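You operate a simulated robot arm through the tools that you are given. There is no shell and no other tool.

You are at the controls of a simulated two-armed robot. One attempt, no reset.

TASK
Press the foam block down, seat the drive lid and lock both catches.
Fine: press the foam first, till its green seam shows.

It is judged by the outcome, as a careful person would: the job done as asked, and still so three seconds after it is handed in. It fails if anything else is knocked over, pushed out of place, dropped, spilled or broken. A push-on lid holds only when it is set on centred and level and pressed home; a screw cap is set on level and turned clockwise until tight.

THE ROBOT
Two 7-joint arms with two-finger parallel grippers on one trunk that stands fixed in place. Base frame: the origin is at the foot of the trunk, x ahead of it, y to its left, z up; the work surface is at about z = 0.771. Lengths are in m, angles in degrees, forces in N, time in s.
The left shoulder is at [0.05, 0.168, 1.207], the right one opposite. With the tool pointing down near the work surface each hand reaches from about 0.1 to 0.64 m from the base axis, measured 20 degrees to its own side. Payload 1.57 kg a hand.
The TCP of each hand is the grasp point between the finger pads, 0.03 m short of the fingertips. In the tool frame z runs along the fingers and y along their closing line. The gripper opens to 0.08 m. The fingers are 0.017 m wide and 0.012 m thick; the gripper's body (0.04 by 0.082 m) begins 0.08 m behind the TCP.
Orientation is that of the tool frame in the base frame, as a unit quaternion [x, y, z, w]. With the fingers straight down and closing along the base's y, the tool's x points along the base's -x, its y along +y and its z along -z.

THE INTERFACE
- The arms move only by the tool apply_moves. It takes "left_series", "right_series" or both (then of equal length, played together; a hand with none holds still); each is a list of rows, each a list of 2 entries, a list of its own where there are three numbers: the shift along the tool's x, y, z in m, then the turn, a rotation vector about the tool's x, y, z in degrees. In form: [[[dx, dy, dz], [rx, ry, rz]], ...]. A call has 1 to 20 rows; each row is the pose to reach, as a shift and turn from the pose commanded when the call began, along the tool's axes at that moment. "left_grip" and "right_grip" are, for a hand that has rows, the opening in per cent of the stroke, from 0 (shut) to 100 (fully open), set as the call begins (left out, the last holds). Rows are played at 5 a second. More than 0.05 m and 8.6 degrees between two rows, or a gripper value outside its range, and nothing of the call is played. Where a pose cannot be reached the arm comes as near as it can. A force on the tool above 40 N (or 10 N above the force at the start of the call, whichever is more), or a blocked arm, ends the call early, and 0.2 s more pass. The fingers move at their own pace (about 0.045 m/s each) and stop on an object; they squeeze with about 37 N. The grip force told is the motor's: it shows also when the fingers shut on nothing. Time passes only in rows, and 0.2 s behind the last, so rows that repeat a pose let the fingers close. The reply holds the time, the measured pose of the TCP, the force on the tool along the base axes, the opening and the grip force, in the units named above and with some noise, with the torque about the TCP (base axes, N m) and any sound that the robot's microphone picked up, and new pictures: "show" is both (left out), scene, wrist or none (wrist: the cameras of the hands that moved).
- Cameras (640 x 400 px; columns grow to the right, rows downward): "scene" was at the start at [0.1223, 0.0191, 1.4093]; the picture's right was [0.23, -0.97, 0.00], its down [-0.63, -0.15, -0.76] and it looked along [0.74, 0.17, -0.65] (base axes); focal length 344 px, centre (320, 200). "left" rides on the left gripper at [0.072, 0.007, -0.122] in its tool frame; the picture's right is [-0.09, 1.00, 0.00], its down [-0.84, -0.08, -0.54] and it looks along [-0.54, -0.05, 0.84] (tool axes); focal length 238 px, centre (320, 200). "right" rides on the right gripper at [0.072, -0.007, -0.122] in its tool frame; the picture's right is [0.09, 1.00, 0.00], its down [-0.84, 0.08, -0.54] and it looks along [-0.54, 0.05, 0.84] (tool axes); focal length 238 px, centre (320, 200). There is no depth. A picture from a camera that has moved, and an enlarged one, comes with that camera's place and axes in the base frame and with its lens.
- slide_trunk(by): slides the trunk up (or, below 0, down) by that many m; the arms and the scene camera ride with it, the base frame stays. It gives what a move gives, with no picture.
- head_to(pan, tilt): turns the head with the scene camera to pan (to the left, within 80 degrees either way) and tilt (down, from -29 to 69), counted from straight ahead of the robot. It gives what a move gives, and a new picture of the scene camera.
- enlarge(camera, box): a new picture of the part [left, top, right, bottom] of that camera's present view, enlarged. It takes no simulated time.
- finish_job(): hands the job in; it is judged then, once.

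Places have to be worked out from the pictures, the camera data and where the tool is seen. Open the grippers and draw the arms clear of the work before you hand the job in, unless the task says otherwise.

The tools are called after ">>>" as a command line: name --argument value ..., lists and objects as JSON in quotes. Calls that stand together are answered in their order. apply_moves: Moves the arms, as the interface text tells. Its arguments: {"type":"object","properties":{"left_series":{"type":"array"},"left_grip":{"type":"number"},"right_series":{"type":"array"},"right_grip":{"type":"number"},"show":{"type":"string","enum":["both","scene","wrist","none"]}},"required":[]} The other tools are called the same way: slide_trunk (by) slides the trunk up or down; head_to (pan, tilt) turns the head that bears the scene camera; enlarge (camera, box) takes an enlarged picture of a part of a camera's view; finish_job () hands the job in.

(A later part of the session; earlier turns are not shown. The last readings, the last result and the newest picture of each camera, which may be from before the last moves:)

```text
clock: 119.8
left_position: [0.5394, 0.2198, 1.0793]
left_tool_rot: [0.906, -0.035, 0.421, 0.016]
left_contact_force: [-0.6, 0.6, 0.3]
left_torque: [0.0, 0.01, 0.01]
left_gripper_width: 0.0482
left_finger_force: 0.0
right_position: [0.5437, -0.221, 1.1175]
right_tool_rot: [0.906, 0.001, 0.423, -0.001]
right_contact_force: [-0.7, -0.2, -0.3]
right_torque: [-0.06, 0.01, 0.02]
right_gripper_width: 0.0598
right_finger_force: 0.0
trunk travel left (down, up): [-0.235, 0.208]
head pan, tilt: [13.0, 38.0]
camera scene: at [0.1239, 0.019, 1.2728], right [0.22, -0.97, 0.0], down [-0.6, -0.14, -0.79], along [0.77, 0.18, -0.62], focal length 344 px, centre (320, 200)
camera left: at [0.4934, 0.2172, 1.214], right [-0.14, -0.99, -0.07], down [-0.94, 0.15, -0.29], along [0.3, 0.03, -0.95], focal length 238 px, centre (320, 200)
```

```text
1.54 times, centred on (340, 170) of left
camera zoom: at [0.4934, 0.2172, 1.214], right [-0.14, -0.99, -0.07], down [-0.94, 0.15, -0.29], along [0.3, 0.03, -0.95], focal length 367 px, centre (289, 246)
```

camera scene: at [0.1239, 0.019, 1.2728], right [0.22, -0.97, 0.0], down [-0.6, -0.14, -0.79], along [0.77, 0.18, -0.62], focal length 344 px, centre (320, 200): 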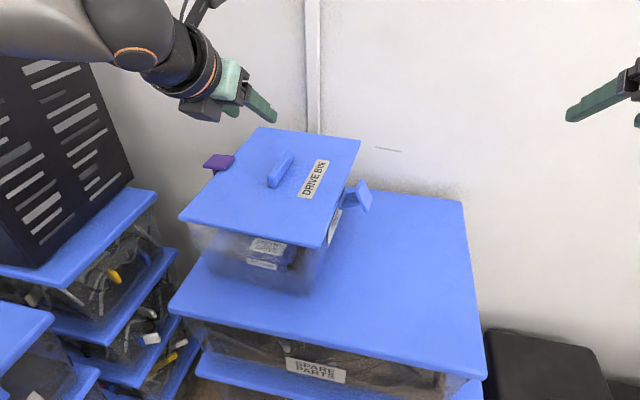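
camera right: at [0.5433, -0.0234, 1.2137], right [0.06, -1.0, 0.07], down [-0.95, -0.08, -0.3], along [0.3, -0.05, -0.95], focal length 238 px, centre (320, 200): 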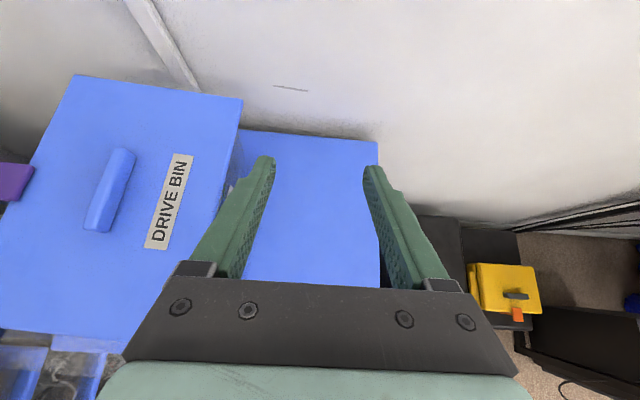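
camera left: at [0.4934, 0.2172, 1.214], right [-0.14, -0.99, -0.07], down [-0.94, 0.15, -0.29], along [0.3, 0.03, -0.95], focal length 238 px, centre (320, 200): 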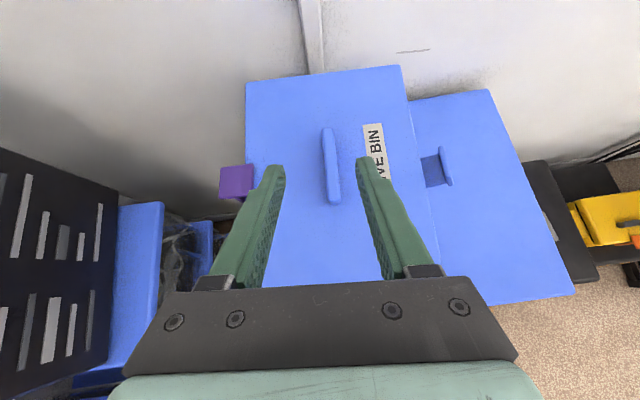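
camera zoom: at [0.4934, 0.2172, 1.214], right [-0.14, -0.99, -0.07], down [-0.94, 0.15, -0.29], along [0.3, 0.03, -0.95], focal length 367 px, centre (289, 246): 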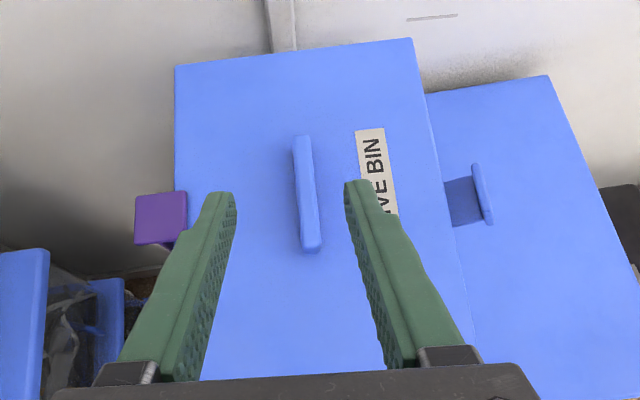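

The lid's centre is now (0.6215, 0.206) and the bin's about (0.621, 0.2085), so the lateral error is small. But while I pressed earlier the tool pitched nose-up by 1.7°, which means the near lip dropped in while the far lip stayed on the far rim: the lid is too far forward. I'll regrasp the handle and ease it back in -x under light pressure.

>>> apply_moves --left_series '[[[-0.0183, 0.0025, 0.017], [0, 0, 0]], [[-0.0367, 0.005, 0.034], [0, 0, 0]], [[-0.055, 0.0074, 0.051], [0, 0, 0]], [[-0.055, 0.0074, 0.081], [0, 0, 0]], [[-0.055, 0.0074, 0.111], [0, 0, 0]], [[-0.055, 0.0074, 0.123], [0, 0, 0]], [[-0.055, 0.0074, 0.123], [0, 0, 0]]]' --left_grip 60 --show "both"

>>> enlarge --camera "left" --box '[180, 60, 460, 280]'

```text
clock: 121.4
left_position: [0.5978, 0.2091, 0.9579]
left_tool_rot: [0.906, -0.036, 0.421, 0.017]
left_contact_force: [-0.2, 0.7, -0.1]
left_torque: [-0.02, 0.0, 0.02]
left_gripper_width: 0.0479
left_finger_force: 0.1
right_position: [0.5432, -0.2209, 1.1172]
right_tool_rot: [0.905, 0.002, 0.424, -0.001]
right_contact_force: [0.0, 0.6, -0.4]
right_torque: [-0.01, -0.02, 0.02]
right_gripper_width: 0.0602
right_finger_force: 0.1
trunk travel left (down, up): [-0.235, 0.208]
head pan, tilt: [13.0, 38.0]
camera scene: at [0.1239, 0.0191, 1.2728], right [0.22, -0.97, 0.0], down [-0.6, -0.14, -0.79], along [0.77, 0.18, -0.62], focal length 344 px, centre (320, 200)
camera left: at [0.5514, 0.2059, 1.092], right [-0.14, -0.99, -0.07], down [-0.94, 0.15, -0.29], along [0.3, 0.03, -0.95], focal length 238 px, centre (320, 200)
```

scene: 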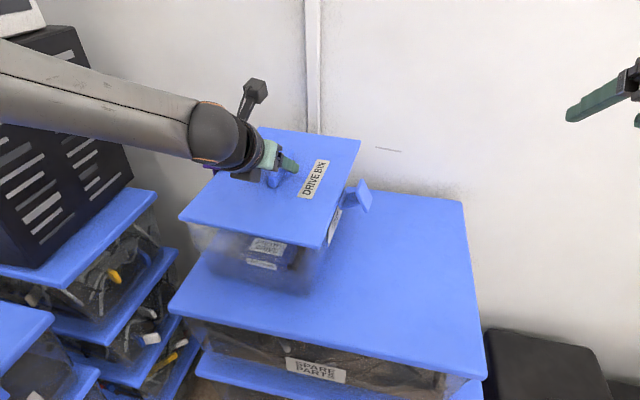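
left: 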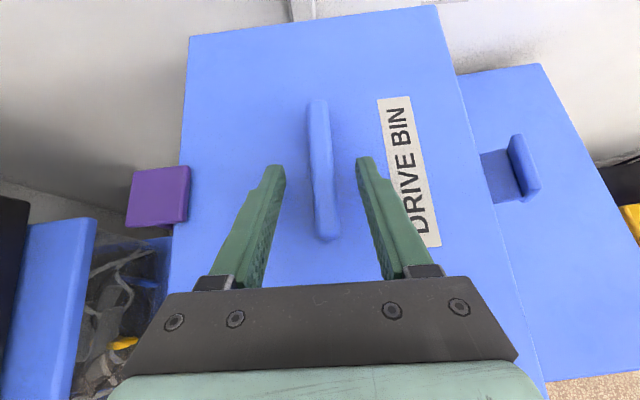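

```text
1.82 times, centred on (320, 170) of left
camera zoom: at [0.5514, 0.2059, 1.092], right [-0.14, -0.99, -0.07], down [-0.94, 0.15, -0.29], along [0.3, 0.03, -0.95], focal length 433 px, centre (320, 254)
```

zoom: 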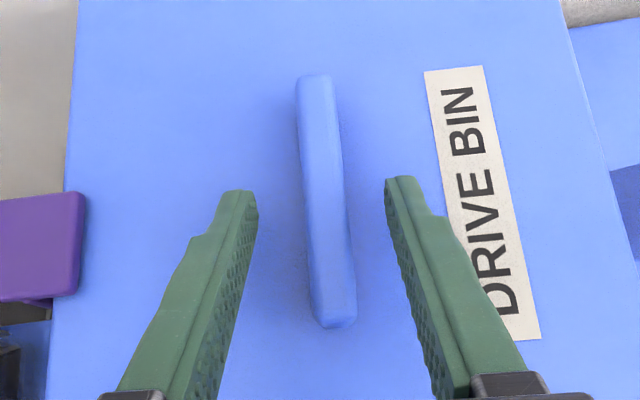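

Fingers straddle the handle. I'll advance 8 mm along the tool axis and close.

>>> apply_moves --left_series '[[[0, 0, 0.004], [0, 0, 0]], [[0, 0, 0.0075], [0, 0, 0]], [[0, 0, 0.0075], [0, 0, 0]]]' --show "none"

>>> apply_moves --left_series '[[[0, 0, 0], [0, 0, 0]], [[0, 0, 0], [0, 0, 0]], [[0, 0, 0], [0, 0, 0]], [[0, 0, 0], [0, 0, 0]]]' --left_grip 0 --show "wrist"

```text
clock: 122.2
left_position: [0.6043, 0.2088, 0.9529]
left_tool_rot: [0.905, -0.036, 0.422, 0.017]
left_contact_force: [0.2, 0.6, -0.4]
left_torque: [-0.01, 0.0, 0.0]
left_gripper_width: 0.0481
left_finger_force: 0.0
right_position: [0.5414, -0.221, 1.1176]
right_tool_rot: [0.906, 0.001, 0.424, -0.001]
right_contact_force: [0.5, -0.1, 0.2]
right_torque: [-0.01, -0.01, -0.02]
right_gripper_width: 0.06
right_finger_force: 0.2
trunk travel left (down, up): [-0.235, 0.208]
head pan, tilt: [13.0, 38.0]
```

```text
clock: 123.2
left_position: [0.6045, 0.2084, 0.9533]
left_tool_rot: [0.906, -0.035, 0.421, 0.016]
left_contact_force: [-0.7, -0.2, -0.2]
left_torque: [0.07, 0.06, 0.38]
left_gripper_width: 0.0156
left_finger_force: 31.3
right_position: [0.5429, -0.2208, 1.1184]
right_tool_rot: [0.905, 0.001, 0.425, 0.0]
right_contact_force: [0.1, 0.9, -1.0]
right_torque: [-0.02, -0.01, -0.02]
right_gripper_width: 0.0602
right_finger_force: 0.1
trunk travel left (down, up): [-0.235, 0.208]
head pan, tilt: [13.0, 38.0]
camera left: at [0.557, 0.2058, 1.0877], right [-0.14, -0.99, -0.07], down [-0.94, 0.15, -0.29], along [0.3, 0.03, -0.95], focal length 238 px, centre (320, 200)
```

left: 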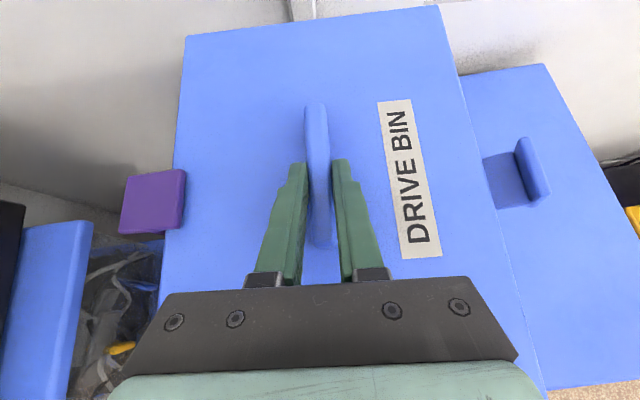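

The yaw torque on closing says the lid is already partly engaged. I'll apply light downward pressure, lower the nose by 1°, and slide it back in 1.5 mm steps.

>>> apply_moves --left_series '[[[-0.0011, 0, 0.001], [0, -0.5, 0]], [[-0.0021, 0.0001, -0.0001], [0, -1, 0]], [[-0.0031, 0.0002, -0.0013], [0, -1, 0]], [[-0.0031, 0.0002, -0.0013], [0, -1, 0]]]' --show "none"

```text
clock: 124.2
left_position: [0.6007, 0.2082, 0.9541]
left_tool_rot: [0.909, -0.036, 0.415, 0.017]
left_contact_force: [5.1, 1.4, 6.7]
left_torque: [-0.01, -0.29, 0.04]
left_gripper_width: 0.0154
left_finger_force: 30.8
right_position: [0.5434, -0.2211, 1.118]
right_tool_rot: [0.906, 0.001, 0.424, -0.001]
right_contact_force: [0.3, 0.2, 0.1]
right_torque: [0.03, -0.04, 0.02]
right_gripper_width: 0.0599
right_finger_force: 0.1
trunk travel left (down, up): [-0.235, 0.208]
head pan, tilt: [13.0, 38.0]
```

>>> apply_moves --left_series '[[[-0.001, 0.0001, -0.0011], [0, -0.4, 0]], [[-0.0019, 0.0002, -0.0023], [0, -0.8, 0]], [[-0.0019, 0.0002, -0.0023], [0, -0.8, 0]]]' --show "both"

>>> enlarge --camera "scene" --box '[160, 110, 400, 300]'

```text
clock: 125.0
left_position: [0.5994, 0.2083, 0.9535]
left_tool_rot: [0.912, -0.036, 0.408, 0.016]
left_contact_force: [6.7, 1.1, 9.4]
left_torque: [-0.08, -0.78, -0.06]
left_gripper_width: 0.0155
left_finger_force: 30.8
right_position: [0.5424, -0.2216, 1.1185]
right_tool_rot: [0.906, 0.001, 0.424, -0.001]
right_contact_force: [0.2, -0.7, 0.2]
right_torque: [-0.02, 0.02, -0.01]
right_gripper_width: 0.0599
right_finger_force: 0.1
trunk travel left (down, up): [-0.235, 0.208]
head pan, tilt: [13.0, 38.0]
camera scene: at [0.1236, 0.0189, 1.2729], right [0.22, -0.97, 0.0], down [-0.6, -0.14, -0.79], along [0.77, 0.18, -0.62], focal length 344 px, centre (320, 200)
camera left: at [0.555, 0.2049, 1.0891], right [-0.14, -0.99, -0.07], down [-0.95, 0.15, -0.26], along [0.27, 0.03, -0.96], focal length 238 px, centre (320, 200)
```

scene: 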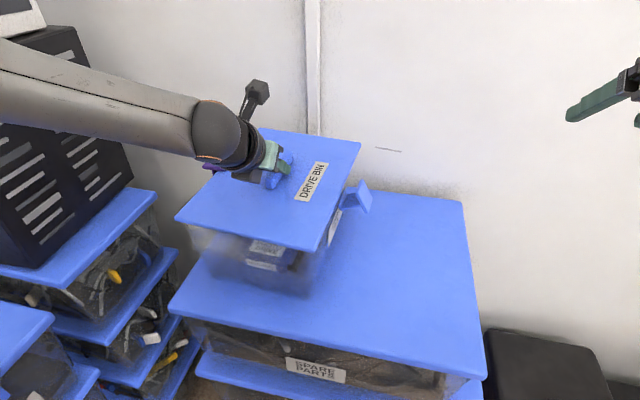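
left: 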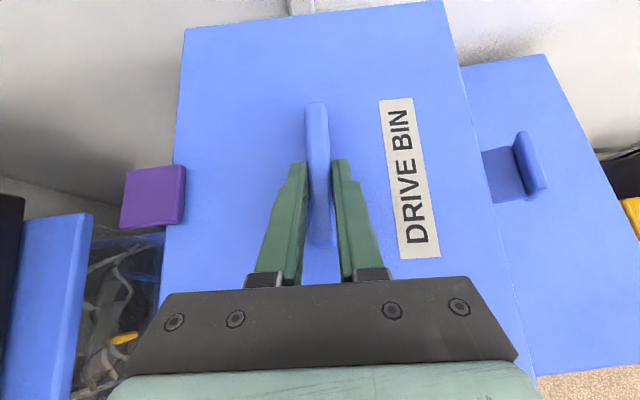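

```text
2.11 times, centred on (280, 205) of scene
camera zoom: at [0.1236, 0.0189, 1.2729], right [0.22, -0.97, 0.0], down [-0.6, -0.14, -0.79], along [0.77, 0.18, -0.62], focal length 725 px, centre (404, 190)
```

zoom: 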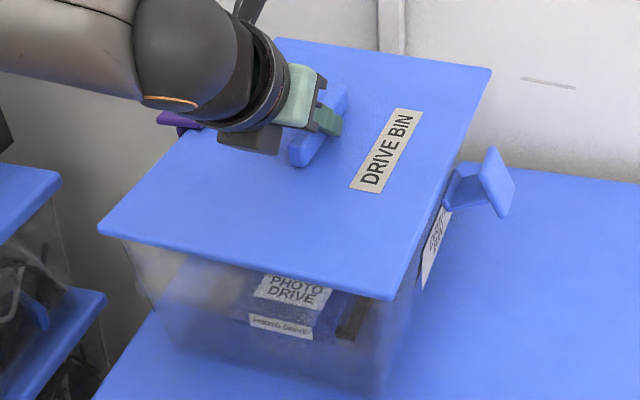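

Triangulating both catch plates over two views puts the bin's centre near (0.613, 0.210), yaw about -4.4°. So the lid was 8 mm too far forward and 4 mm too far right. I'll lift it slightly, move it to that centre, and check before lowering.

>>> apply_moves --left_series '[[[0.0034, 0, -0.003], [0, 0, 0]], [[0.0075, 0, -0.0067], [0, 0, 0]], [[0.009, 0, -0.008], [0, 0, 0]], [[0.009, 0, -0.008], [0, 0, 0]]]' --show "wrist"

```text
clock: 126.0
left_position: [0.5975, 0.208, 0.9617]
left_tool_rot: [0.913, -0.036, 0.405, 0.017]
left_contact_force: [-0.9, -0.3, -6.2]
left_torque: [-0.55, 0.32, 0.2]
left_gripper_width: 0.0157
left_finger_force: 30.8
right_position: [0.5443, -0.2218, 1.1166]
right_tool_rot: [0.906, 0.001, 0.424, 0.0]
right_contact_force: [-0.9, 0.8, -0.5]
right_torque: [0.04, 0.02, -0.02]
right_gripper_width: 0.0601
right_finger_force: 0.0
trunk travel left (down, up): [-0.235, 0.208]
head pan, tilt: [13.0, 38.0]
camera left: at [0.5553, 0.2048, 1.0984], right [-0.14, -0.99, -0.07], down [-0.95, 0.15, -0.26], along [0.27, 0.03, -0.96], focal length 238 px, centre (320, 200)
```

left: 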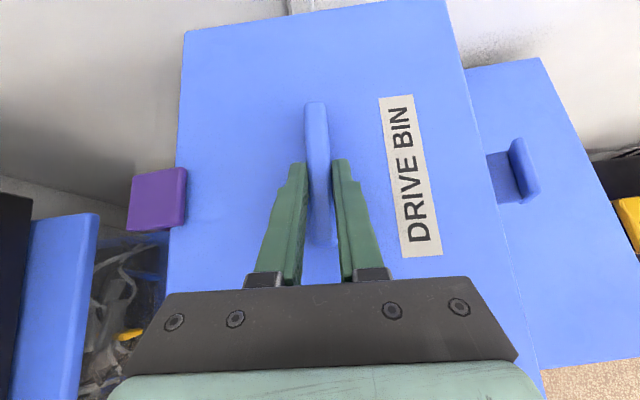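

Lifting showed the purple hook holding the lid's left edge (about 4 N there), so the catch does grip. I'll come back down a little, shift the lid to the bin's centre and then lower it.

>>> apply_moves --left_series '[[[-0.0047, -0.002, 0.0035], [0, 0, 0]], [[-0.0055, -0.004, 0.0025], [0, 0, 0]], [[-0.0055, -0.004, 0.0025], [0, 0, 0]]]' --show "none"

>>> apply_moves --left_series '[[[-0.003, 0, 0.0027], [0, 0, 0]], [[-0.006, 0, 0.0053], [0, 0, 0]], [[-0.0075, 0, 0.0067], [0, 0, 0]], [[-0.0075, 0, 0.0067], [0, 0, 0]]]' --show "wrist"

```text
clock: 126.8
left_position: [0.597, 0.21, 0.9588]
left_tool_rot: [0.913, -0.037, 0.407, 0.016]
left_contact_force: [0.4, -0.9, -4.8]
left_torque: [-0.54, 0.41, 0.11]
left_gripper_width: 0.0158
left_finger_force: 31.5
right_position: [0.5445, -0.2209, 1.1174]
right_tool_rot: [0.906, 0.002, 0.424, -0.001]
right_contact_force: [0.6, 0.0, -0.9]
right_torque: [0.01, -0.01, 0.0]
right_gripper_width: 0.06
right_finger_force: 0.1
trunk travel left (down, up): [-0.235, 0.208]
head pan, tilt: [13.0, 38.0]
```

```text
clock: 127.8
left_position: [0.5967, 0.2118, 0.9536]
left_tool_rot: [0.91, -0.037, 0.412, 0.016]
left_contact_force: [2.3, -2.7, 18.7]
left_torque: [0.09, -0.1, 0.44]
left_gripper_width: 0.0155
left_finger_force: 31.0
right_position: [0.5429, -0.2212, 1.118]
right_tool_rot: [0.905, 0.001, 0.425, -0.001]
right_contact_force: [-0.5, 0.2, -0.4]
right_torque: [-0.01, 0.01, -0.02]
right_gripper_width: 0.06
right_finger_force: 0.0
trunk travel left (down, up): [-0.235, 0.208]
head pan, tilt: [13.0, 38.0]
camera left: at [0.5527, 0.2077, 1.0886], right [-0.14, -0.99, -0.07], down [-0.95, 0.15, -0.27], along [0.28, 0.03, -0.96], focal length 238 px, centre (320, 200)
```

left: 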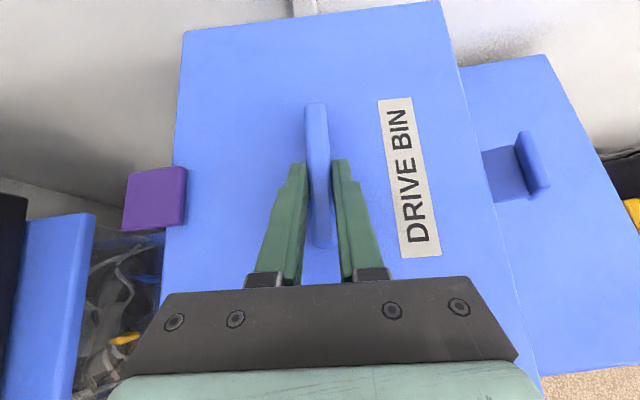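

Now centred with balanced pitch and roll at 19 N, but there's a +0.44 N·m yaw torque: the bin wants the lid turned slightly the other way. I'll ease the pressure and rotate the yaw by +1.5°.

>>> apply_moves --left_series '[[[0.0015, 0, -0.0013], [0.37, 0, -0.33]], [[0.0015, 0, -0.0013], [0.75, 0, -0.67]], [[0.0015, 0, -0.0013], [1.12, 0, -1.0]], [[0.0, 0, 0.0], [1.12, 0, -1.0]], [[0.0, 0, 0.0], [1.12, 0, -1.0]]]' --show "none"

```text
clock: 129.0
left_position: [0.5966, 0.2106, 0.9533]
left_tool_rot: [0.911, -0.025, 0.411, 0.011]
left_contact_force: [3.7, -2.6, 22.1]
left_torque: [-0.17, -0.08, -0.56]
left_gripper_width: 0.0153
left_finger_force: 31.1
right_position: [0.542, -0.2218, 1.1186]
right_tool_rot: [0.905, 0.001, 0.425, -0.001]
right_contact_force: [0.3, -0.1, 1.5]
right_torque: [0.0, -0.01, 0.0]
right_gripper_width: 0.0597
right_finger_force: 0.1
trunk travel left (down, up): [-0.235, 0.208]
head pan, tilt: [13.0, 38.0]
```

Balanced but still not dropping; by measurement the lid is within about 3 mm, (+3, -1) mm off. I'll search under light pressure: first 2 mm toward -x.

>>> apply_moves --left_series '[[[-0.0007, 0.0001, -0.0008], [-0.25, 0, 0.22]], [[-0.0013, 0.0001, -0.0015], [-0.5, 0, 0.44]], [[-0.0013, 0.0001, -0.0015], [-0.5, 0, 0.44]]]' --show "none"

```text
clock: 129.8
left_position: [0.593, 0.2118, 0.9483]
left_tool_rot: [0.913, -0.03, 0.407, 0.013]
left_contact_force: [0.9, -3.9, 12.0]
left_torque: [-0.04, 0.31, 0.26]
left_gripper_width: 0.0154
left_finger_force: 31.6
right_position: [0.5429, -0.2217, 1.1181]
right_tool_rot: [0.906, 0.001, 0.424, -0.001]
right_contact_force: [0.1, 0.5, -0.3]
right_torque: [0.01, 0.01, -0.03]
right_gripper_width: 0.0598
right_finger_force: 0.2
trunk travel left (down, up): [-0.235, 0.208]
head pan, tilt: [13.0, 38.0]
```

The lid just dropped 5 mm, so the lip is entering the bin. Now I'll press it home.

>>> apply_moves --left_series '[[[-0.0015, 0, 0.0013], [0, 0, 0]], [[-0.003, 0, 0.0026], [0, 0, 0]], [[-0.0045, 0, 0.004], [0, 0, 0]], [[-0.0045, 0, 0.004], [0, 0, 0]]]' --show "both"

>>> enlarge --camera "scene" --box '[160, 110, 400, 300]'

```text
clock: 130.8
left_position: [0.5922, 0.2123, 0.9479]
left_tool_rot: [0.911, -0.03, 0.411, 0.013]
left_contact_force: [-9.0, 0.7, 25.2]
left_torque: [0.04, 0.08, 0.13]
left_gripper_width: 0.0155
left_finger_force: 30.8
right_position: [0.5406, -0.2227, 1.1202]
right_tool_rot: [0.905, 0.001, 0.425, 0.0]
right_contact_force: [0.5, 0.3, 0.5]
right_torque: [-0.02, 0.02, -0.04]
right_gripper_width: 0.0601
right_finger_force: 0.0
trunk travel left (down, up): [-0.235, 0.208]
head pan, tilt: [13.0, 38.0]
camera scene: at [0.1206, 0.0183, 1.2734], right [0.23, -0.97, 0.0], down [-0.6, -0.14, -0.79], along [0.77, 0.18, -0.61], focal length 344 px, centre (320, 200)
camera left: at [0.5492, 0.208, 1.0827], right [-0.13, -0.99, -0.07], down [-0.95, 0.14, -0.27], along [0.28, 0.03, -0.96], focal length 238 px, centre (320, 200)
```

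scene: 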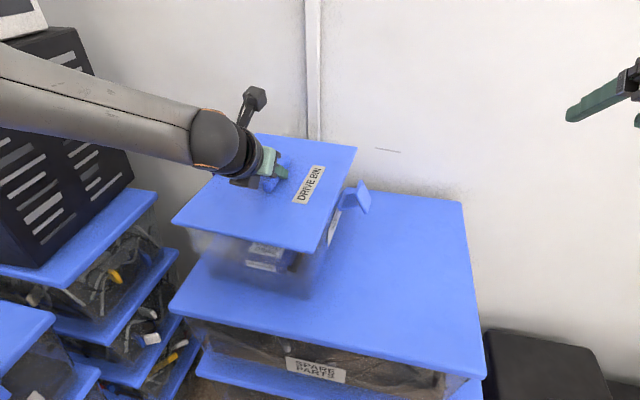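
left: 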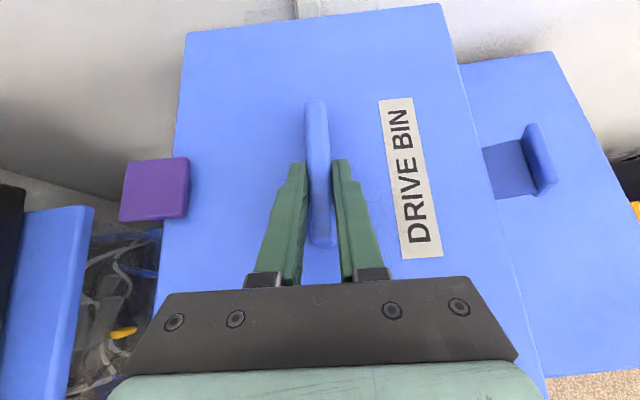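

```text
2.11 times, centred on (280, 205) of scene
camera zoom: at [0.1206, 0.0183, 1.2734], right [0.23, -0.97, 0.0], down [-0.6, -0.14, -0.79], along [0.77, 0.18, -0.61], focal length 725 px, centre (404, 190)
```

zoom: 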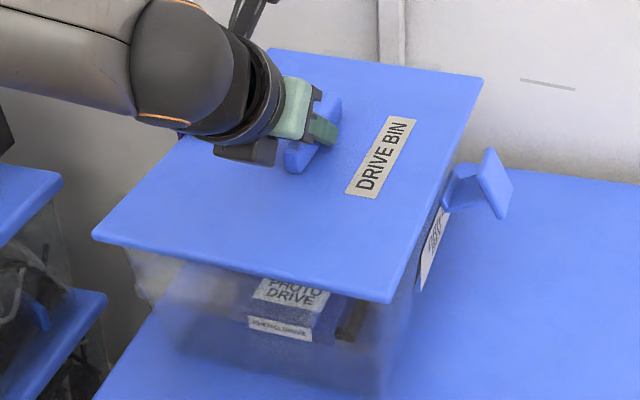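

It's solid at z=0.948 with balanced torques at 25 N. I'll press a bit more firmly, then relax and let go.

>>> apply_moves --left_series '[[[0.0005, 0, 0.0035], [0, 0, 0]], [[0.0, 0, 0.0045], [0, 0, 0]], [[0.0, 0, 0.0045], [0, 0, 0]]]' --show "none"

>>> apply_moves --left_series '[[[0.003, 0, -0.005], [0, 0, 0]], [[0.0065, 0, -0.009], [0, 0, 0]], [[0.0075, 0, -0.0105], [0, 0, 0]], [[0.0075, 0, -0.0105], [0, 0, 0]]]' --show "none"

```text
clock: 131.6
left_position: [0.5962, 0.2123, 0.9474]
left_tool_rot: [0.91, -0.03, 0.413, 0.013]
left_contact_force: [-8.8, 4.2, 30.6]
left_torque: [0.2, 0.07, 0.19]
left_gripper_width: 0.0158
left_finger_force: 31.4
right_position: [0.5389, -0.2205, 1.1198]
right_tool_rot: [0.905, 0.001, 0.425, 0.0]
right_contact_force: [0.2, 0.0, -0.1]
right_torque: [-0.01, 0.0, 0.01]
right_gripper_width: 0.0601
right_finger_force: 0.0
trunk travel left (down, up): [-0.235, 0.208]
head pan, tilt: [13.0, 38.0]
```

```text
clock: 132.6
left_position: [0.593, 0.2122, 0.9502]
left_tool_rot: [0.914, -0.029, 0.405, 0.013]
left_contact_force: [-0.1, 0.1, -1.4]
left_torque: [0.0, -0.02, 0.0]
left_gripper_width: 0.0155
left_finger_force: 30.8
right_position: [0.5444, -0.2198, 1.118]
right_tool_rot: [0.906, 0.0, 0.423, 0.0]
right_contact_force: [-0.6, -0.5, -0.1]
right_torque: [-0.01, 0.01, -0.01]
right_gripper_width: 0.0599
right_finger_force: 0.1
trunk travel left (down, up): [-0.235, 0.208]
head pan, tilt: [13.0, 38.0]
```

The gripper is now carrying the lid's weight about 2 mm up. I'll set it back down with light pressure, then open.

>>> apply_moves --left_series '[[[-0.0015, 0, 0.0013], [0, 0, 0]], [[-0.003, 0, 0.0026], [0, 0, 0]], [[-0.0045, 0, 0.004], [0, 0, 0]], [[-0.0045, 0, 0.004], [0, 0, 0]]]' --show "none"

```text
clock: 133.6
left_position: [0.5953, 0.2113, 0.9474]
left_tool_rot: [0.912, -0.03, 0.408, 0.014]
left_contact_force: [1.6, -1.2, 6.3]
left_torque: [0.2, 0.95, 0.18]
left_gripper_width: 0.0157
left_finger_force: 31.2
right_position: [0.543, -0.222, 1.1177]
right_tool_rot: [0.905, 0.001, 0.425, -0.001]
right_contact_force: [-0.4, -0.2, 0.4]
right_torque: [-0.01, 0.06, -0.02]
right_gripper_width: 0.0598
right_finger_force: 0.0
trunk travel left (down, up): [-0.235, 0.208]
head pan, tilt: [13.0, 38.0]
```

>>> apply_moves --left_series '[[[0, 0, 0], [0, 0, 0]], [[0, 0, 0], [0, 0, 0]], [[0, 0, 0], [0, 0, 0]]]' --left_grip 50 --show "none"

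>>> apply_moves --left_series '[[[0.004, 0, -0.004], [0, 0, 0]], [[0.0085, 0, -0.01], [0, 0, 0]], [[0.012, 0, -0.035], [0, 0, 0]], [[0.02, 0, -0.075], [0, 0, 0]], [[0.05, 0, -0.11], [0, 0, 0]]]' --left_grip 70 --show "both"

>>> enlarge --camera "left" --box '[140, 40, 540, 300]'

>>> enlarge --camera "scene" --box '[160, 110, 400, 300]'

```text
clock: 134.4
left_position: [0.5948, 0.2128, 0.9474]
left_tool_rot: [0.913, -0.028, 0.408, 0.012]
left_contact_force: [0.9, 1.9, 8.4]
left_torque: [-0.05, -0.16, 0.1]
left_gripper_width: 0.0381
left_finger_force: 0.0
right_position: [0.5422, -0.2207, 1.1182]
right_tool_rot: [0.906, 0.002, 0.423, -0.001]
right_contact_force: [-0.1, -0.6, 0.2]
right_torque: [-0.04, -0.03, 0.01]
right_gripper_width: 0.0597
right_finger_force: 0.1
trunk travel left (down, up): [-0.235, 0.208]
head pan, tilt: [13.0, 38.0]
```

```text
clock: 135.6
left_position: [0.5437, 0.2159, 1.0571]
left_tool_rot: [0.913, -0.029, 0.407, 0.012]
left_contact_force: [0.7, -0.6, 0.3]
left_torque: [-0.01, -0.05, 0.0]
left_gripper_width: 0.056
left_finger_force: 0.0
right_position: [0.5435, -0.2204, 1.1189]
right_tool_rot: [0.906, 0.002, 0.424, -0.001]
right_contact_force: [0.2, -0.5, -0.6]
right_torque: [-0.01, 0.02, -0.01]
right_gripper_width: 0.0598
right_finger_force: 0.0
trunk travel left (down, up): [-0.235, 0.208]
head pan, tilt: [13.0, 38.0]
camera scene: at [0.1237, 0.0191, 1.2728], right [0.22, -0.97, 0.0], down [-0.6, -0.14, -0.79], along [0.77, 0.18, -0.62], focal length 344 px, centre (320, 200)
camera left: at [0.5033, 0.2115, 1.1922], right [-0.13, -0.99, -0.07], down [-0.96, 0.14, -0.26], along [0.27, 0.03, -0.96], focal length 238 px, centre (320, 200)
```

scene: 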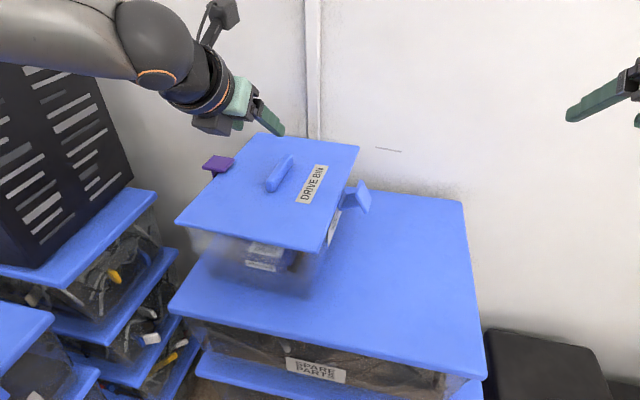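
left: 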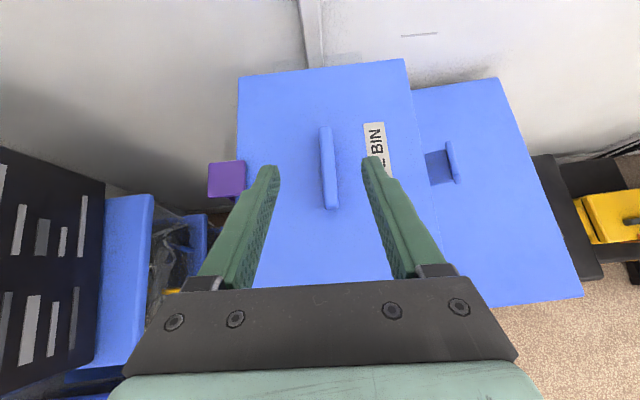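

```text
1.54 times, centred on (340, 170) of left
camera zoom: at [0.5033, 0.2115, 1.1922], right [-0.13, -0.99, -0.07], down [-0.96, 0.14, -0.26], along [0.27, 0.03, -0.96], focal length 367 px, centre (289, 246)
```

zoom: 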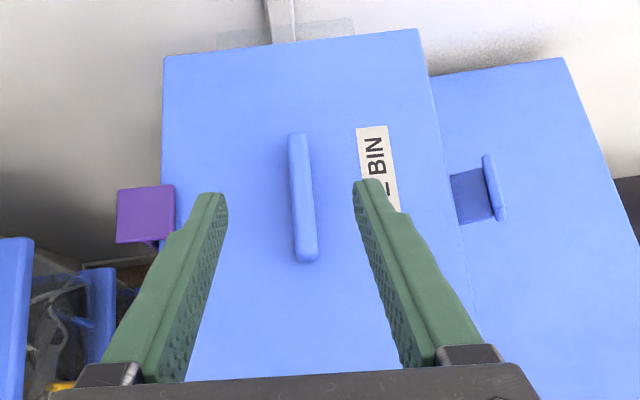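

```text
2.11 times, centred on (280, 205) of scene
camera zoom: at [0.1237, 0.0191, 1.2728], right [0.22, -0.97, 0.0], down [-0.6, -0.14, -0.79], along [0.77, 0.18, -0.62], focal length 725 px, centre (404, 190)
```

zoom: 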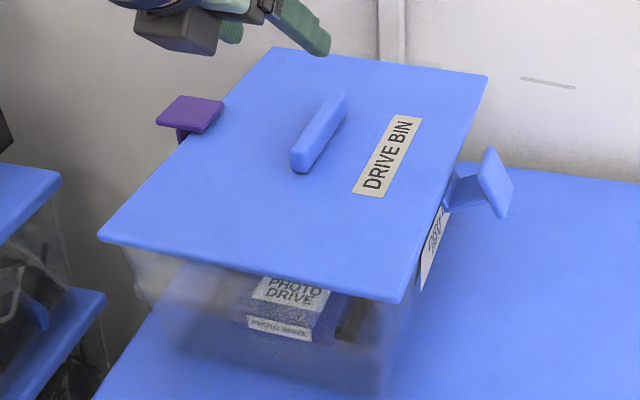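

The lid is visibly lower now, and lid and bin centres agree: (0.6124, 0.2066) against (0.610, 0.2066). There's a faint translucent patch beyond the lid's far edge that I want to see more clearly.

>>> enlarge --camera "left" --box '[220, 20, 440, 120]'

>>> enlarge --camera "scene" --box '[170, 200, 350, 300]'

```text
2.91 times, centred on (330, 70) of left
camera zoom: at [0.5033, 0.2115, 1.1922], right [-0.13, -0.99, -0.07], down [-0.96, 0.14, -0.26], along [0.27, 0.03, -0.96], focal length 693 px, centre (291, 578)
```

zoom: 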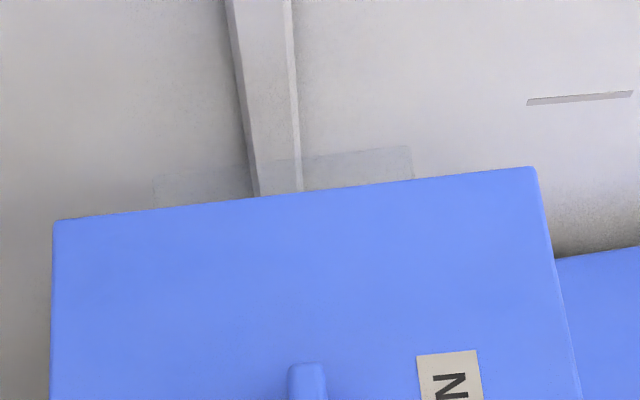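

```text
3.56 times, centred on (260, 250) of scene
camera zoom: at [0.1237, 0.0191, 1.2728], right [0.22, -0.97, 0.0], down [-0.6, -0.14, -0.79], along [0.77, 0.18, -0.62], focal length 1224 px, centre (533, 22)
```

zoom: 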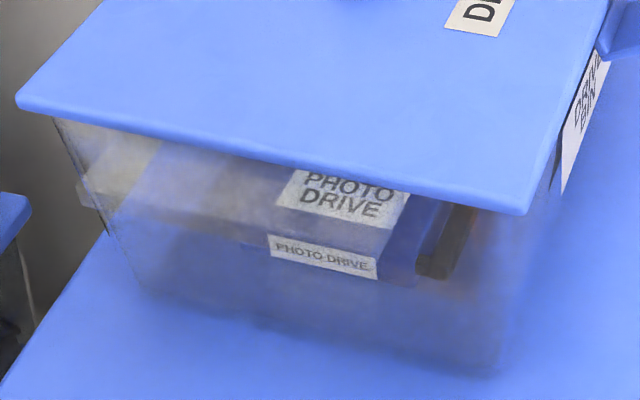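

That patch is just a grip tab on the bin's far end. To confirm the seating I'll go back to the left-side view: first back the left hand out and spin it -90°.

>>> apply_moves --left_series '[[[-0.0187, -0.0352, -0.0193], [0.5, 0, -0.45]], [[-0.0374, -0.0705, -0.0386], [1.0, 0, -0.9]], [[-0.0562, -0.1057, -0.058], [1.5, 0, -1.36]], [[-0.0749, -0.141, -0.0773], [2.0, 0, -1.8]], [[-0.0936, -0.1762, -0.0966], [2.53, 0, -2.27]]]' --left_grip 0 --show "none"

>>> apply_moves --left_series '[[[0, 0, 0], [0, 0, -8]], [[0, 0, 0], [0, 0, -16]], [[0, 0, 0], [0, 0, -24]], [[0, 0, 0], [0, 0, -32]], [[0, 0, 0], [0, 0, -40]], [[0, 0, 0], [0, 0, -48]], [[0, 0, 0], [0, 0, -56]], [[0, 0, 0], [0, 0, -64]], [[0, 0, 0], [0, 0, -72]], [[0, 0, 0], [0, 0, -80]], [[0, 0, 0], [0, 0, -88]], [[0, 0, 0], [0, 0, -90]]]' --show "none"

```text
clock: 136.8
left_position: [0.4224, 0.3993, 1.053]
left_tool_rot: [0.913, -0.004, 0.408, 0.001]
left_contact_force: [-0.9, -0.2, 0.2]
left_torque: [0.02, -0.01, 0.01]
left_gripper_width: 0.0
left_finger_force: 21.5
right_position: [0.5424, -0.2217, 1.1188]
right_tool_rot: [0.906, 0.0, 0.424, 0.0]
right_contact_force: [0.3, -1.0, 0.5]
right_torque: [0.03, 0.01, 0.05]
right_gripper_width: 0.0601
right_finger_force: 0.0
trunk travel left (down, up): [-0.235, 0.208]
head pan, tilt: [13.0, 38.0]
```

```text
clock: 139.4
left_position: [0.424, 0.4002, 1.0501]
left_tool_rot: [0.646, 0.645, 0.287, 0.29]
left_contact_force: [0.3, 0.1, 0.2]
left_torque: [0.02, 0.0, -0.01]
left_gripper_width: 0.0
left_finger_force: 21.3
right_position: [0.5446, -0.2206, 1.1192]
right_tool_rot: [0.905, 0.002, 0.425, -0.001]
right_contact_force: [0.2, 0.3, 0.6]
right_torque: [0.05, 0.01, -0.02]
right_gripper_width: 0.0601
right_finger_force: 0.0
trunk travel left (down, up): [-0.235, 0.208]
head pan, tilt: [13.0, 38.0]
```

>>> apply_moves --left_series '[[[0.0017, -0.0111, 0.0269], [-6.1, -1.9, 0.85]], [[0.0033, -0.0223, 0.0537], [-12.2, -3.8, 1.7]], [[0.005, -0.0334, 0.0806], [-18.35, -5.75, 2.55]], [[0.0067, -0.0445, 0.1075], [-24.5, -7.7, 3.4]], [[0.0083, -0.0557, 0.1343], [-30.6, -9.6, 4.25]], [[0.01, -0.0668, 0.1612], [-36.7, -11.5, 5.1]], [[0.01, -0.0668, 0.1612], [-36.7, -11.5, 5.1]]]' --show "both"

>>> enlarge --camera "left" --box '[220, 80, 420, 220]'

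```text
clock: 141.0
left_position: [0.4991, 0.4105, 0.8952]
left_tool_rot: [0.576, 0.46, 0.422, 0.527]
left_contact_force: [0.0, 0.6, -0.3]
left_torque: [0.01, 0.0, -0.02]
left_gripper_width: 0.0
left_finger_force: 21.1
right_position: [0.5445, -0.2203, 1.1167]
right_tool_rot: [0.906, 0.001, 0.423, -0.001]
right_contact_force: [0.0, -0.3, 0.6]
right_torque: [-0.01, 0.02, -0.02]
right_gripper_width: 0.0599
right_finger_force: 0.0
trunk travel left (down, up): [-0.235, 0.208]
head pan, tilt: [13.0, 38.0]
camera scene: at [0.1241, 0.0193, 1.2728], right [0.22, -0.97, 0.0], down [-0.6, -0.14, -0.79], along [0.77, 0.18, -0.62], focal length 344 px, centre (320, 200)
camera left: at [0.398, 0.5068, 0.9122], right [0.07, -0.11, 0.99], down [-0.72, -0.7, -0.03], along [0.69, -0.71, -0.12], focal length 238 px, centre (320, 200)
```

scene: 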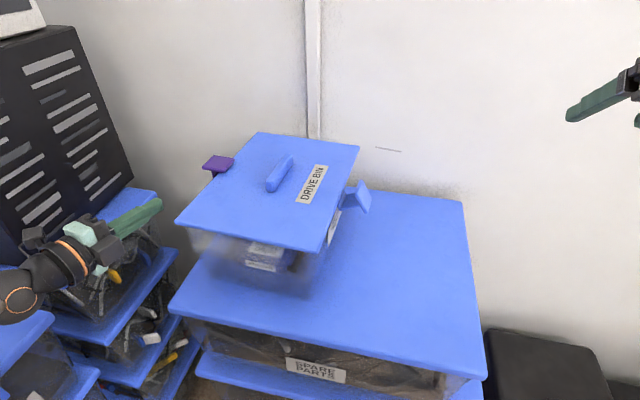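
left: 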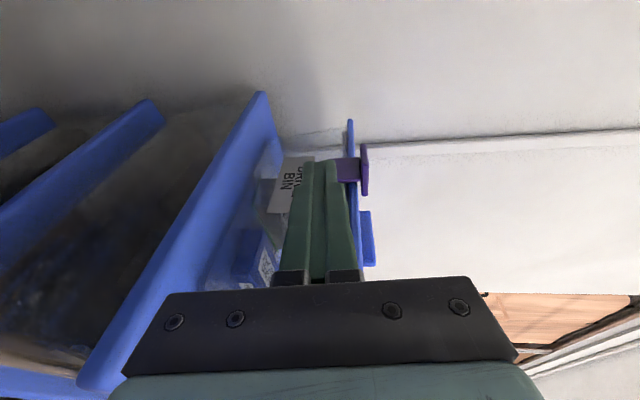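

```text
2.86 times, centred on (320, 150) of left
camera zoom: at [0.398, 0.5068, 0.9122], right [0.07, -0.11, 0.99], down [-0.72, -0.7, -0.03], along [0.69, -0.71, -0.12], focal length 681 px, centre (320, 343)
```

zoom: 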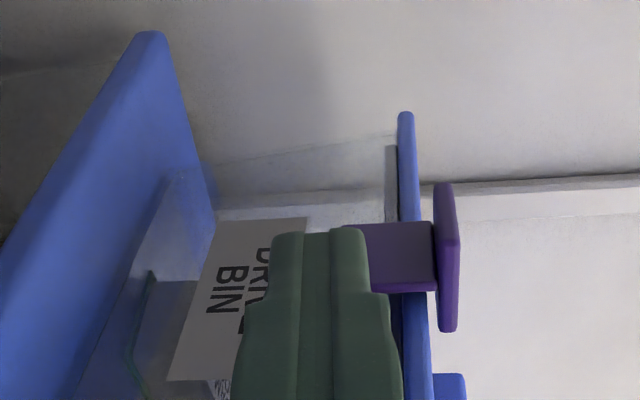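

The lip has now disappeared inside the (hazy) wall and the plate lies directly on the rim along its whole length, so the lid is seated. The purple catch's arm is about 88° upright with the hook over the lid, and a small gap above it. I'll press the hook down from above to make sure it's fully home: moving up and over it now.

>>> apply_moves --left_series '[[[-0.0035, 0.0307, -0.007], [6.25, 0, 0]], [[-0.007, 0.0615, -0.014], [12.5, 0, 0]], [[-0.0104, 0.0922, -0.021], [18.75, 0, 0]], [[-0.0139, 0.1229, -0.0281], [25, 0, 0]], [[-0.0281, 0.1209, 0.0064], [25, 0, 0]], [[-0.0423, 0.119, 0.0409], [25, 0, 0]], [[-0.0565, 0.117, 0.0754], [25, 0, 0]], [[-0.0707, 0.115, 0.1099], [25, 0, 0]], [[-0.0707, 0.115, 0.1099], [25, 0, 0]]]' --show "both"

>>> enlarge --camera "left" --box '[200, 60, 440, 240]'

```text
clock: 143.0
left_position: [0.6005, 0.3141, 0.9987]
left_tool_rot: [0.677, 0.54, 0.313, 0.39]
left_contact_force: [-0.8, 0.0, -0.8]
left_torque: [0.01, -0.01, 0.02]
left_gripper_width: 0.0001
left_finger_force: 21.4
right_position: [0.5427, -0.2209, 1.1181]
right_tool_rot: [0.905, 0.0, 0.424, 0.0]
right_contact_force: [-0.4, -0.4, -0.5]
right_torque: [-0.01, 0.02, 0.0]
right_gripper_width: 0.0596
right_finger_force: 0.0
trunk travel left (down, up): [-0.235, 0.208]
head pan, tilt: [13.0, 38.0]
camera scene: at [0.124, 0.019, 1.2728], right [0.22, -0.97, 0.0], down [-0.6, -0.14, -0.79], along [0.77, 0.18, -0.62], focal length 344 px, centre (320, 200)
camera left: at [0.5172, 0.4067, 1.0668], right [0.47, -0.2, 0.86], down [-0.68, -0.71, 0.2], along [0.57, -0.68, -0.46], focal length 238 px, centre (320, 200)
```

scene: 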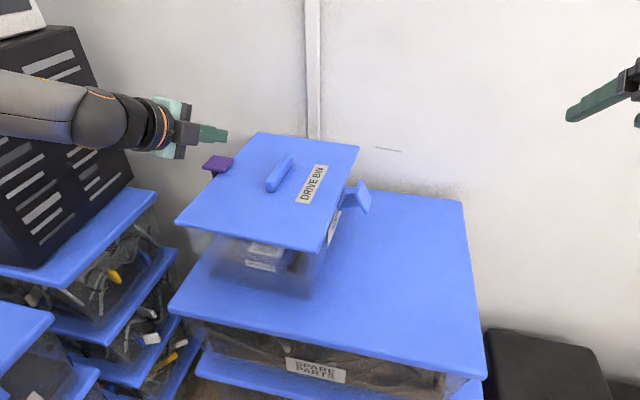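
left: 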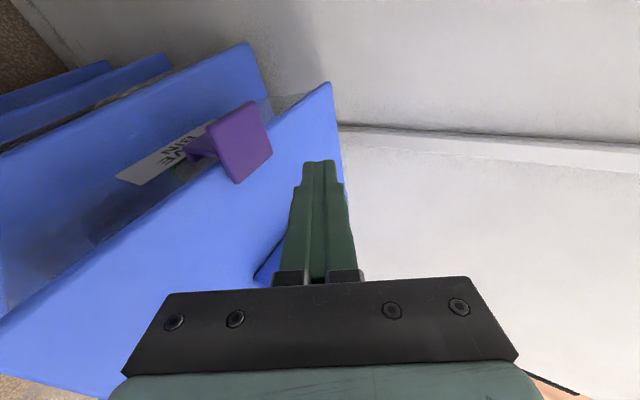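

```text
2.22 times, centred on (320, 150) of left
camera zoom: at [0.5172, 0.4067, 1.0668], right [0.47, -0.2, 0.86], down [-0.68, -0.71, 0.2], along [0.57, -0.68, -0.46], focal length 530 px, centre (320, 311)
```

zoom: 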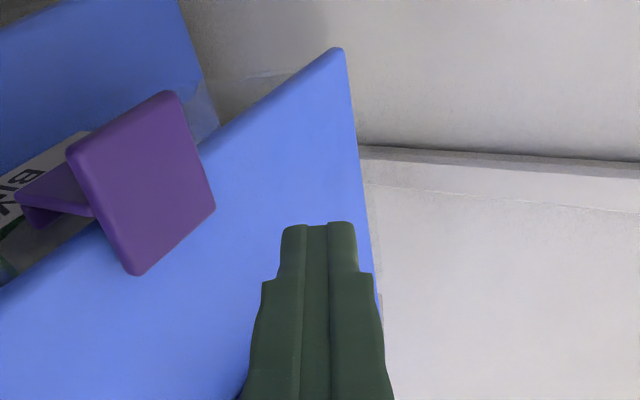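

The hook plate spans y 0.309–0.353 and overlaps the lid edge by about 14 mm. I'll press straight down on its inner part with the fingertips, watching the force.

>>> apply_moves --left_series '[[[0.0024, -0.0149, 0.0049], [0, 0, 0]], [[0.0048, -0.0298, 0.0098], [0, 0, 0]], [[0.0048, -0.0341, 0.0123], [0, 0, 0]], [[0.0048, -0.0376, 0.0143], [0, 0, 0]], [[0.0048, -0.0411, 0.0163], [0, 0, 0]], [[0.0048, -0.0446, 0.0183], [0, 0, 0]]]' --show "both"

>>> enlarge --camera "left" --box '[160, 60, 400, 240]'

```text
clock: 144.4
left_position: [0.5947, 0.3207, 0.9563]
left_tool_rot: [0.675, 0.54, 0.316, 0.391]
left_contact_force: [-3.7, 1.4, 13.8]
left_torque: [-0.04, -0.23, 0.05]
left_gripper_width: 0.0
left_finger_force: 20.8
right_position: [0.5414, -0.2201, 1.1193]
right_tool_rot: [0.905, 0.001, 0.425, -0.001]
right_contact_force: [0.0, -1.0, -0.4]
right_torque: [0.01, 0.04, 0.0]
right_gripper_width: 0.0599
right_finger_force: 0.1
trunk travel left (down, up): [-0.235, 0.208]
head pan, tilt: [13.0, 38.0]
camera scene: at [0.1222, 0.0186, 1.2733], right [0.23, -0.97, 0.0], down [-0.6, -0.14, -0.79], along [0.77, 0.18, -0.61], focal length 344 px, centre (320, 200)
camera left: at [0.5109, 0.4125, 1.0231], right [0.46, -0.2, 0.87], down [-0.68, -0.71, 0.2], along [0.57, -0.68, -0.46], focal length 238 px, centre (320, 200)
```

scene: 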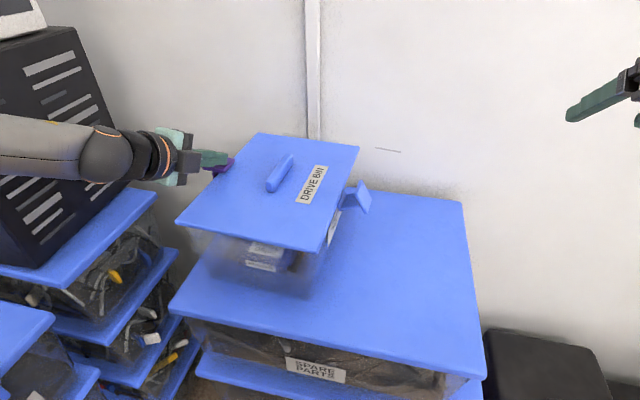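
left: 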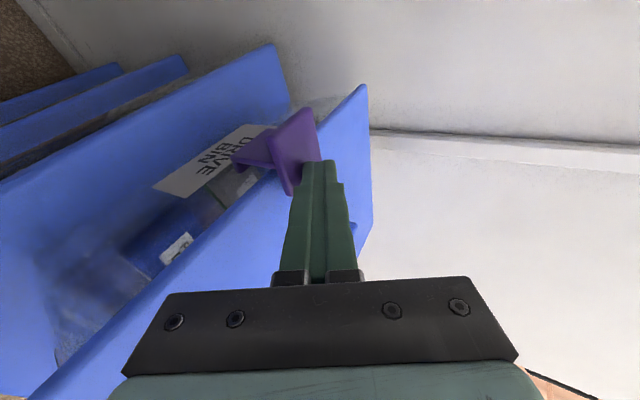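

```text
2.22 times, centred on (280, 150) of left
camera zoom: at [0.5109, 0.4125, 1.0231], right [0.46, -0.2, 0.87], down [-0.68, -0.71, 0.2], along [0.57, -0.68, -0.46], focal length 530 px, centre (409, 311)
```

zoom: 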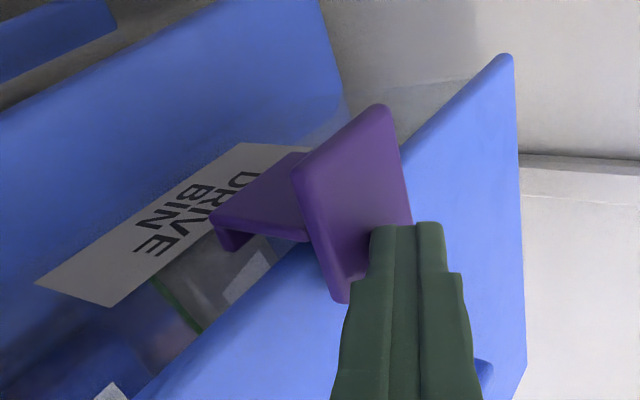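

Pressing at 14 N on the hook. I'll go a bit firmer, then release and check that it stays put.

>>> apply_moves --left_series '[[[0, -0.002, 0.0012], [0, 0, 0]], [[0, -0.004, 0.0023], [0, 0, 0]], [[0, -0.0055, 0.0032], [0, 0, 0]], [[0, -0.0055, 0.0032], [0, 0, 0]]]' --show "none"

>>> apply_moves --left_series '[[[0, 0.009, -0.005], [0, 0, 0]], [[0, 0.03, -0.015], [0, 0, 0]], [[0, 0.055, -0.03], [0, 0, 0]], [[0.02, 0.075, -0.06], [0, 0, 0]]]' --show "both"

>>> enlarge --camera "left" --box '[140, 40, 400, 240]'

```text
clock: 145.4
left_position: [0.5942, 0.3192, 0.9566]
left_tool_rot: [0.674, 0.537, 0.32, 0.394]
left_contact_force: [-2.6, 5.4, 33.5]
left_torque: [0.01, -0.63, 0.12]
left_gripper_width: 0.0
left_finger_force: 21.1
right_position: [0.5406, -0.2213, 1.1194]
right_tool_rot: [0.905, 0.0, 0.426, 0.0]
right_contact_force: [-0.9, -0.6, 0.7]
right_torque: [0.04, 0.01, 0.03]
right_gripper_width: 0.0599
right_finger_force: 0.0
trunk travel left (down, up): [-0.235, 0.208]
head pan, tilt: [13.0, 38.0]
```

```text
clock: 146.4
left_position: [0.584, 0.3422, 1.0392]
left_tool_rot: [0.678, 0.541, 0.311, 0.389]
left_contact_force: [-0.2, 0.1, 0.5]
left_torque: [0.01, -0.02, -0.01]
left_gripper_width: 0.0
left_finger_force: 21.2
right_position: [0.5424, -0.2208, 1.1175]
right_tool_rot: [0.906, 0.001, 0.424, -0.001]
right_contact_force: [0.5, -0.2, 0.0]
right_torque: [0.02, -0.01, 0.02]
right_gripper_width: 0.0601
right_finger_force: 0.0
trunk travel left (down, up): [-0.235, 0.208]
head pan, tilt: [13.0, 38.0]
camera scene: at [0.1237, 0.0189, 1.2728], right [0.22, -0.97, 0.0], down [-0.6, -0.14, -0.79], along [0.77, 0.18, -0.62], focal length 344 px, centre (320, 200)
camera left: at [0.5011, 0.4354, 1.1067], right [0.47, -0.2, 0.86], down [-0.68, -0.71, 0.2], along [0.57, -0.68, -0.47], focal length 238 px, centre (320, 200)
```

scene: 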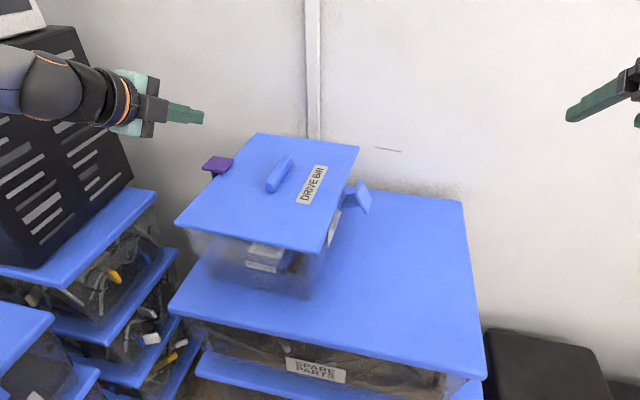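
left: 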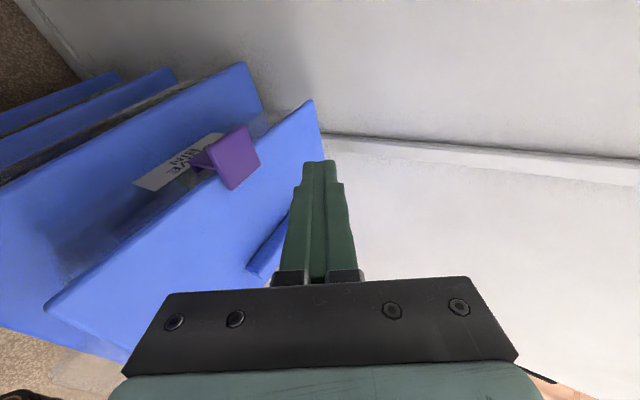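

```text
2.00 times, centred on (270, 140) of left
camera zoom: at [0.5011, 0.4354, 1.1067], right [0.47, -0.2, 0.86], down [-0.68, -0.71, 0.2], along [0.57, -0.68, -0.47], focal length 477 px, centre (420, 320)
```

zoom: 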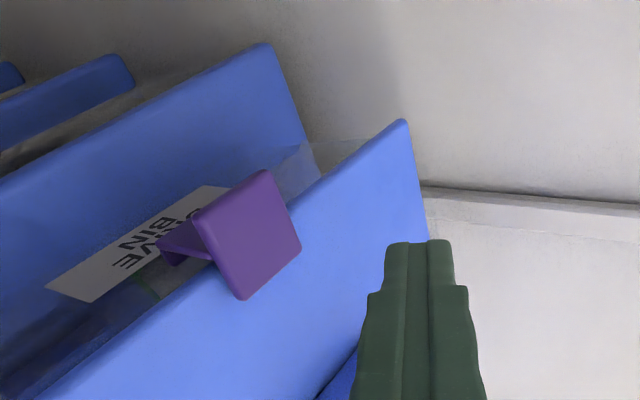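

The purple hook held 33 N without moving, so it's fully closed over the lid. Now the blue catch with the right hand. I'll try spinning the right tool another +90°, 45° at a time, so its camera sits on the outer (-y) side.

>>> apply_moves --right_series '[[[0, 0, 0], [0, 0, 8]], [[0, 0, 0], [0, 0, 16]], [[0, 0, 0], [0, 0, 24]], [[0, 0, 0], [0, 0, 32]], [[0, 0, 0], [0, 0, 40]], [[0, 0, 0], [0, 0, 45]]]' --right_grip 0 --show "none"

```text
clock: 147.8
left_position: [0.5839, 0.3437, 1.0408]
left_tool_rot: [0.677, 0.541, 0.312, 0.389]
left_contact_force: [-0.3, 0.0, -0.2]
left_torque: [0.0, -0.01, 0.01]
left_gripper_width: 0.0002
left_finger_force: 21.5
right_position: [0.5431, -0.2212, 1.1178]
right_tool_rot: [0.836, -0.347, 0.392, -0.163]
right_contact_force: [0.5, 0.2, -0.6]
right_torque: [-0.01, 0.0, 0.05]
right_gripper_width: 0.0001
right_finger_force: 21.5
trunk travel left (down, up): [-0.235, 0.208]
head pan, tilt: [13.0, 38.0]
```

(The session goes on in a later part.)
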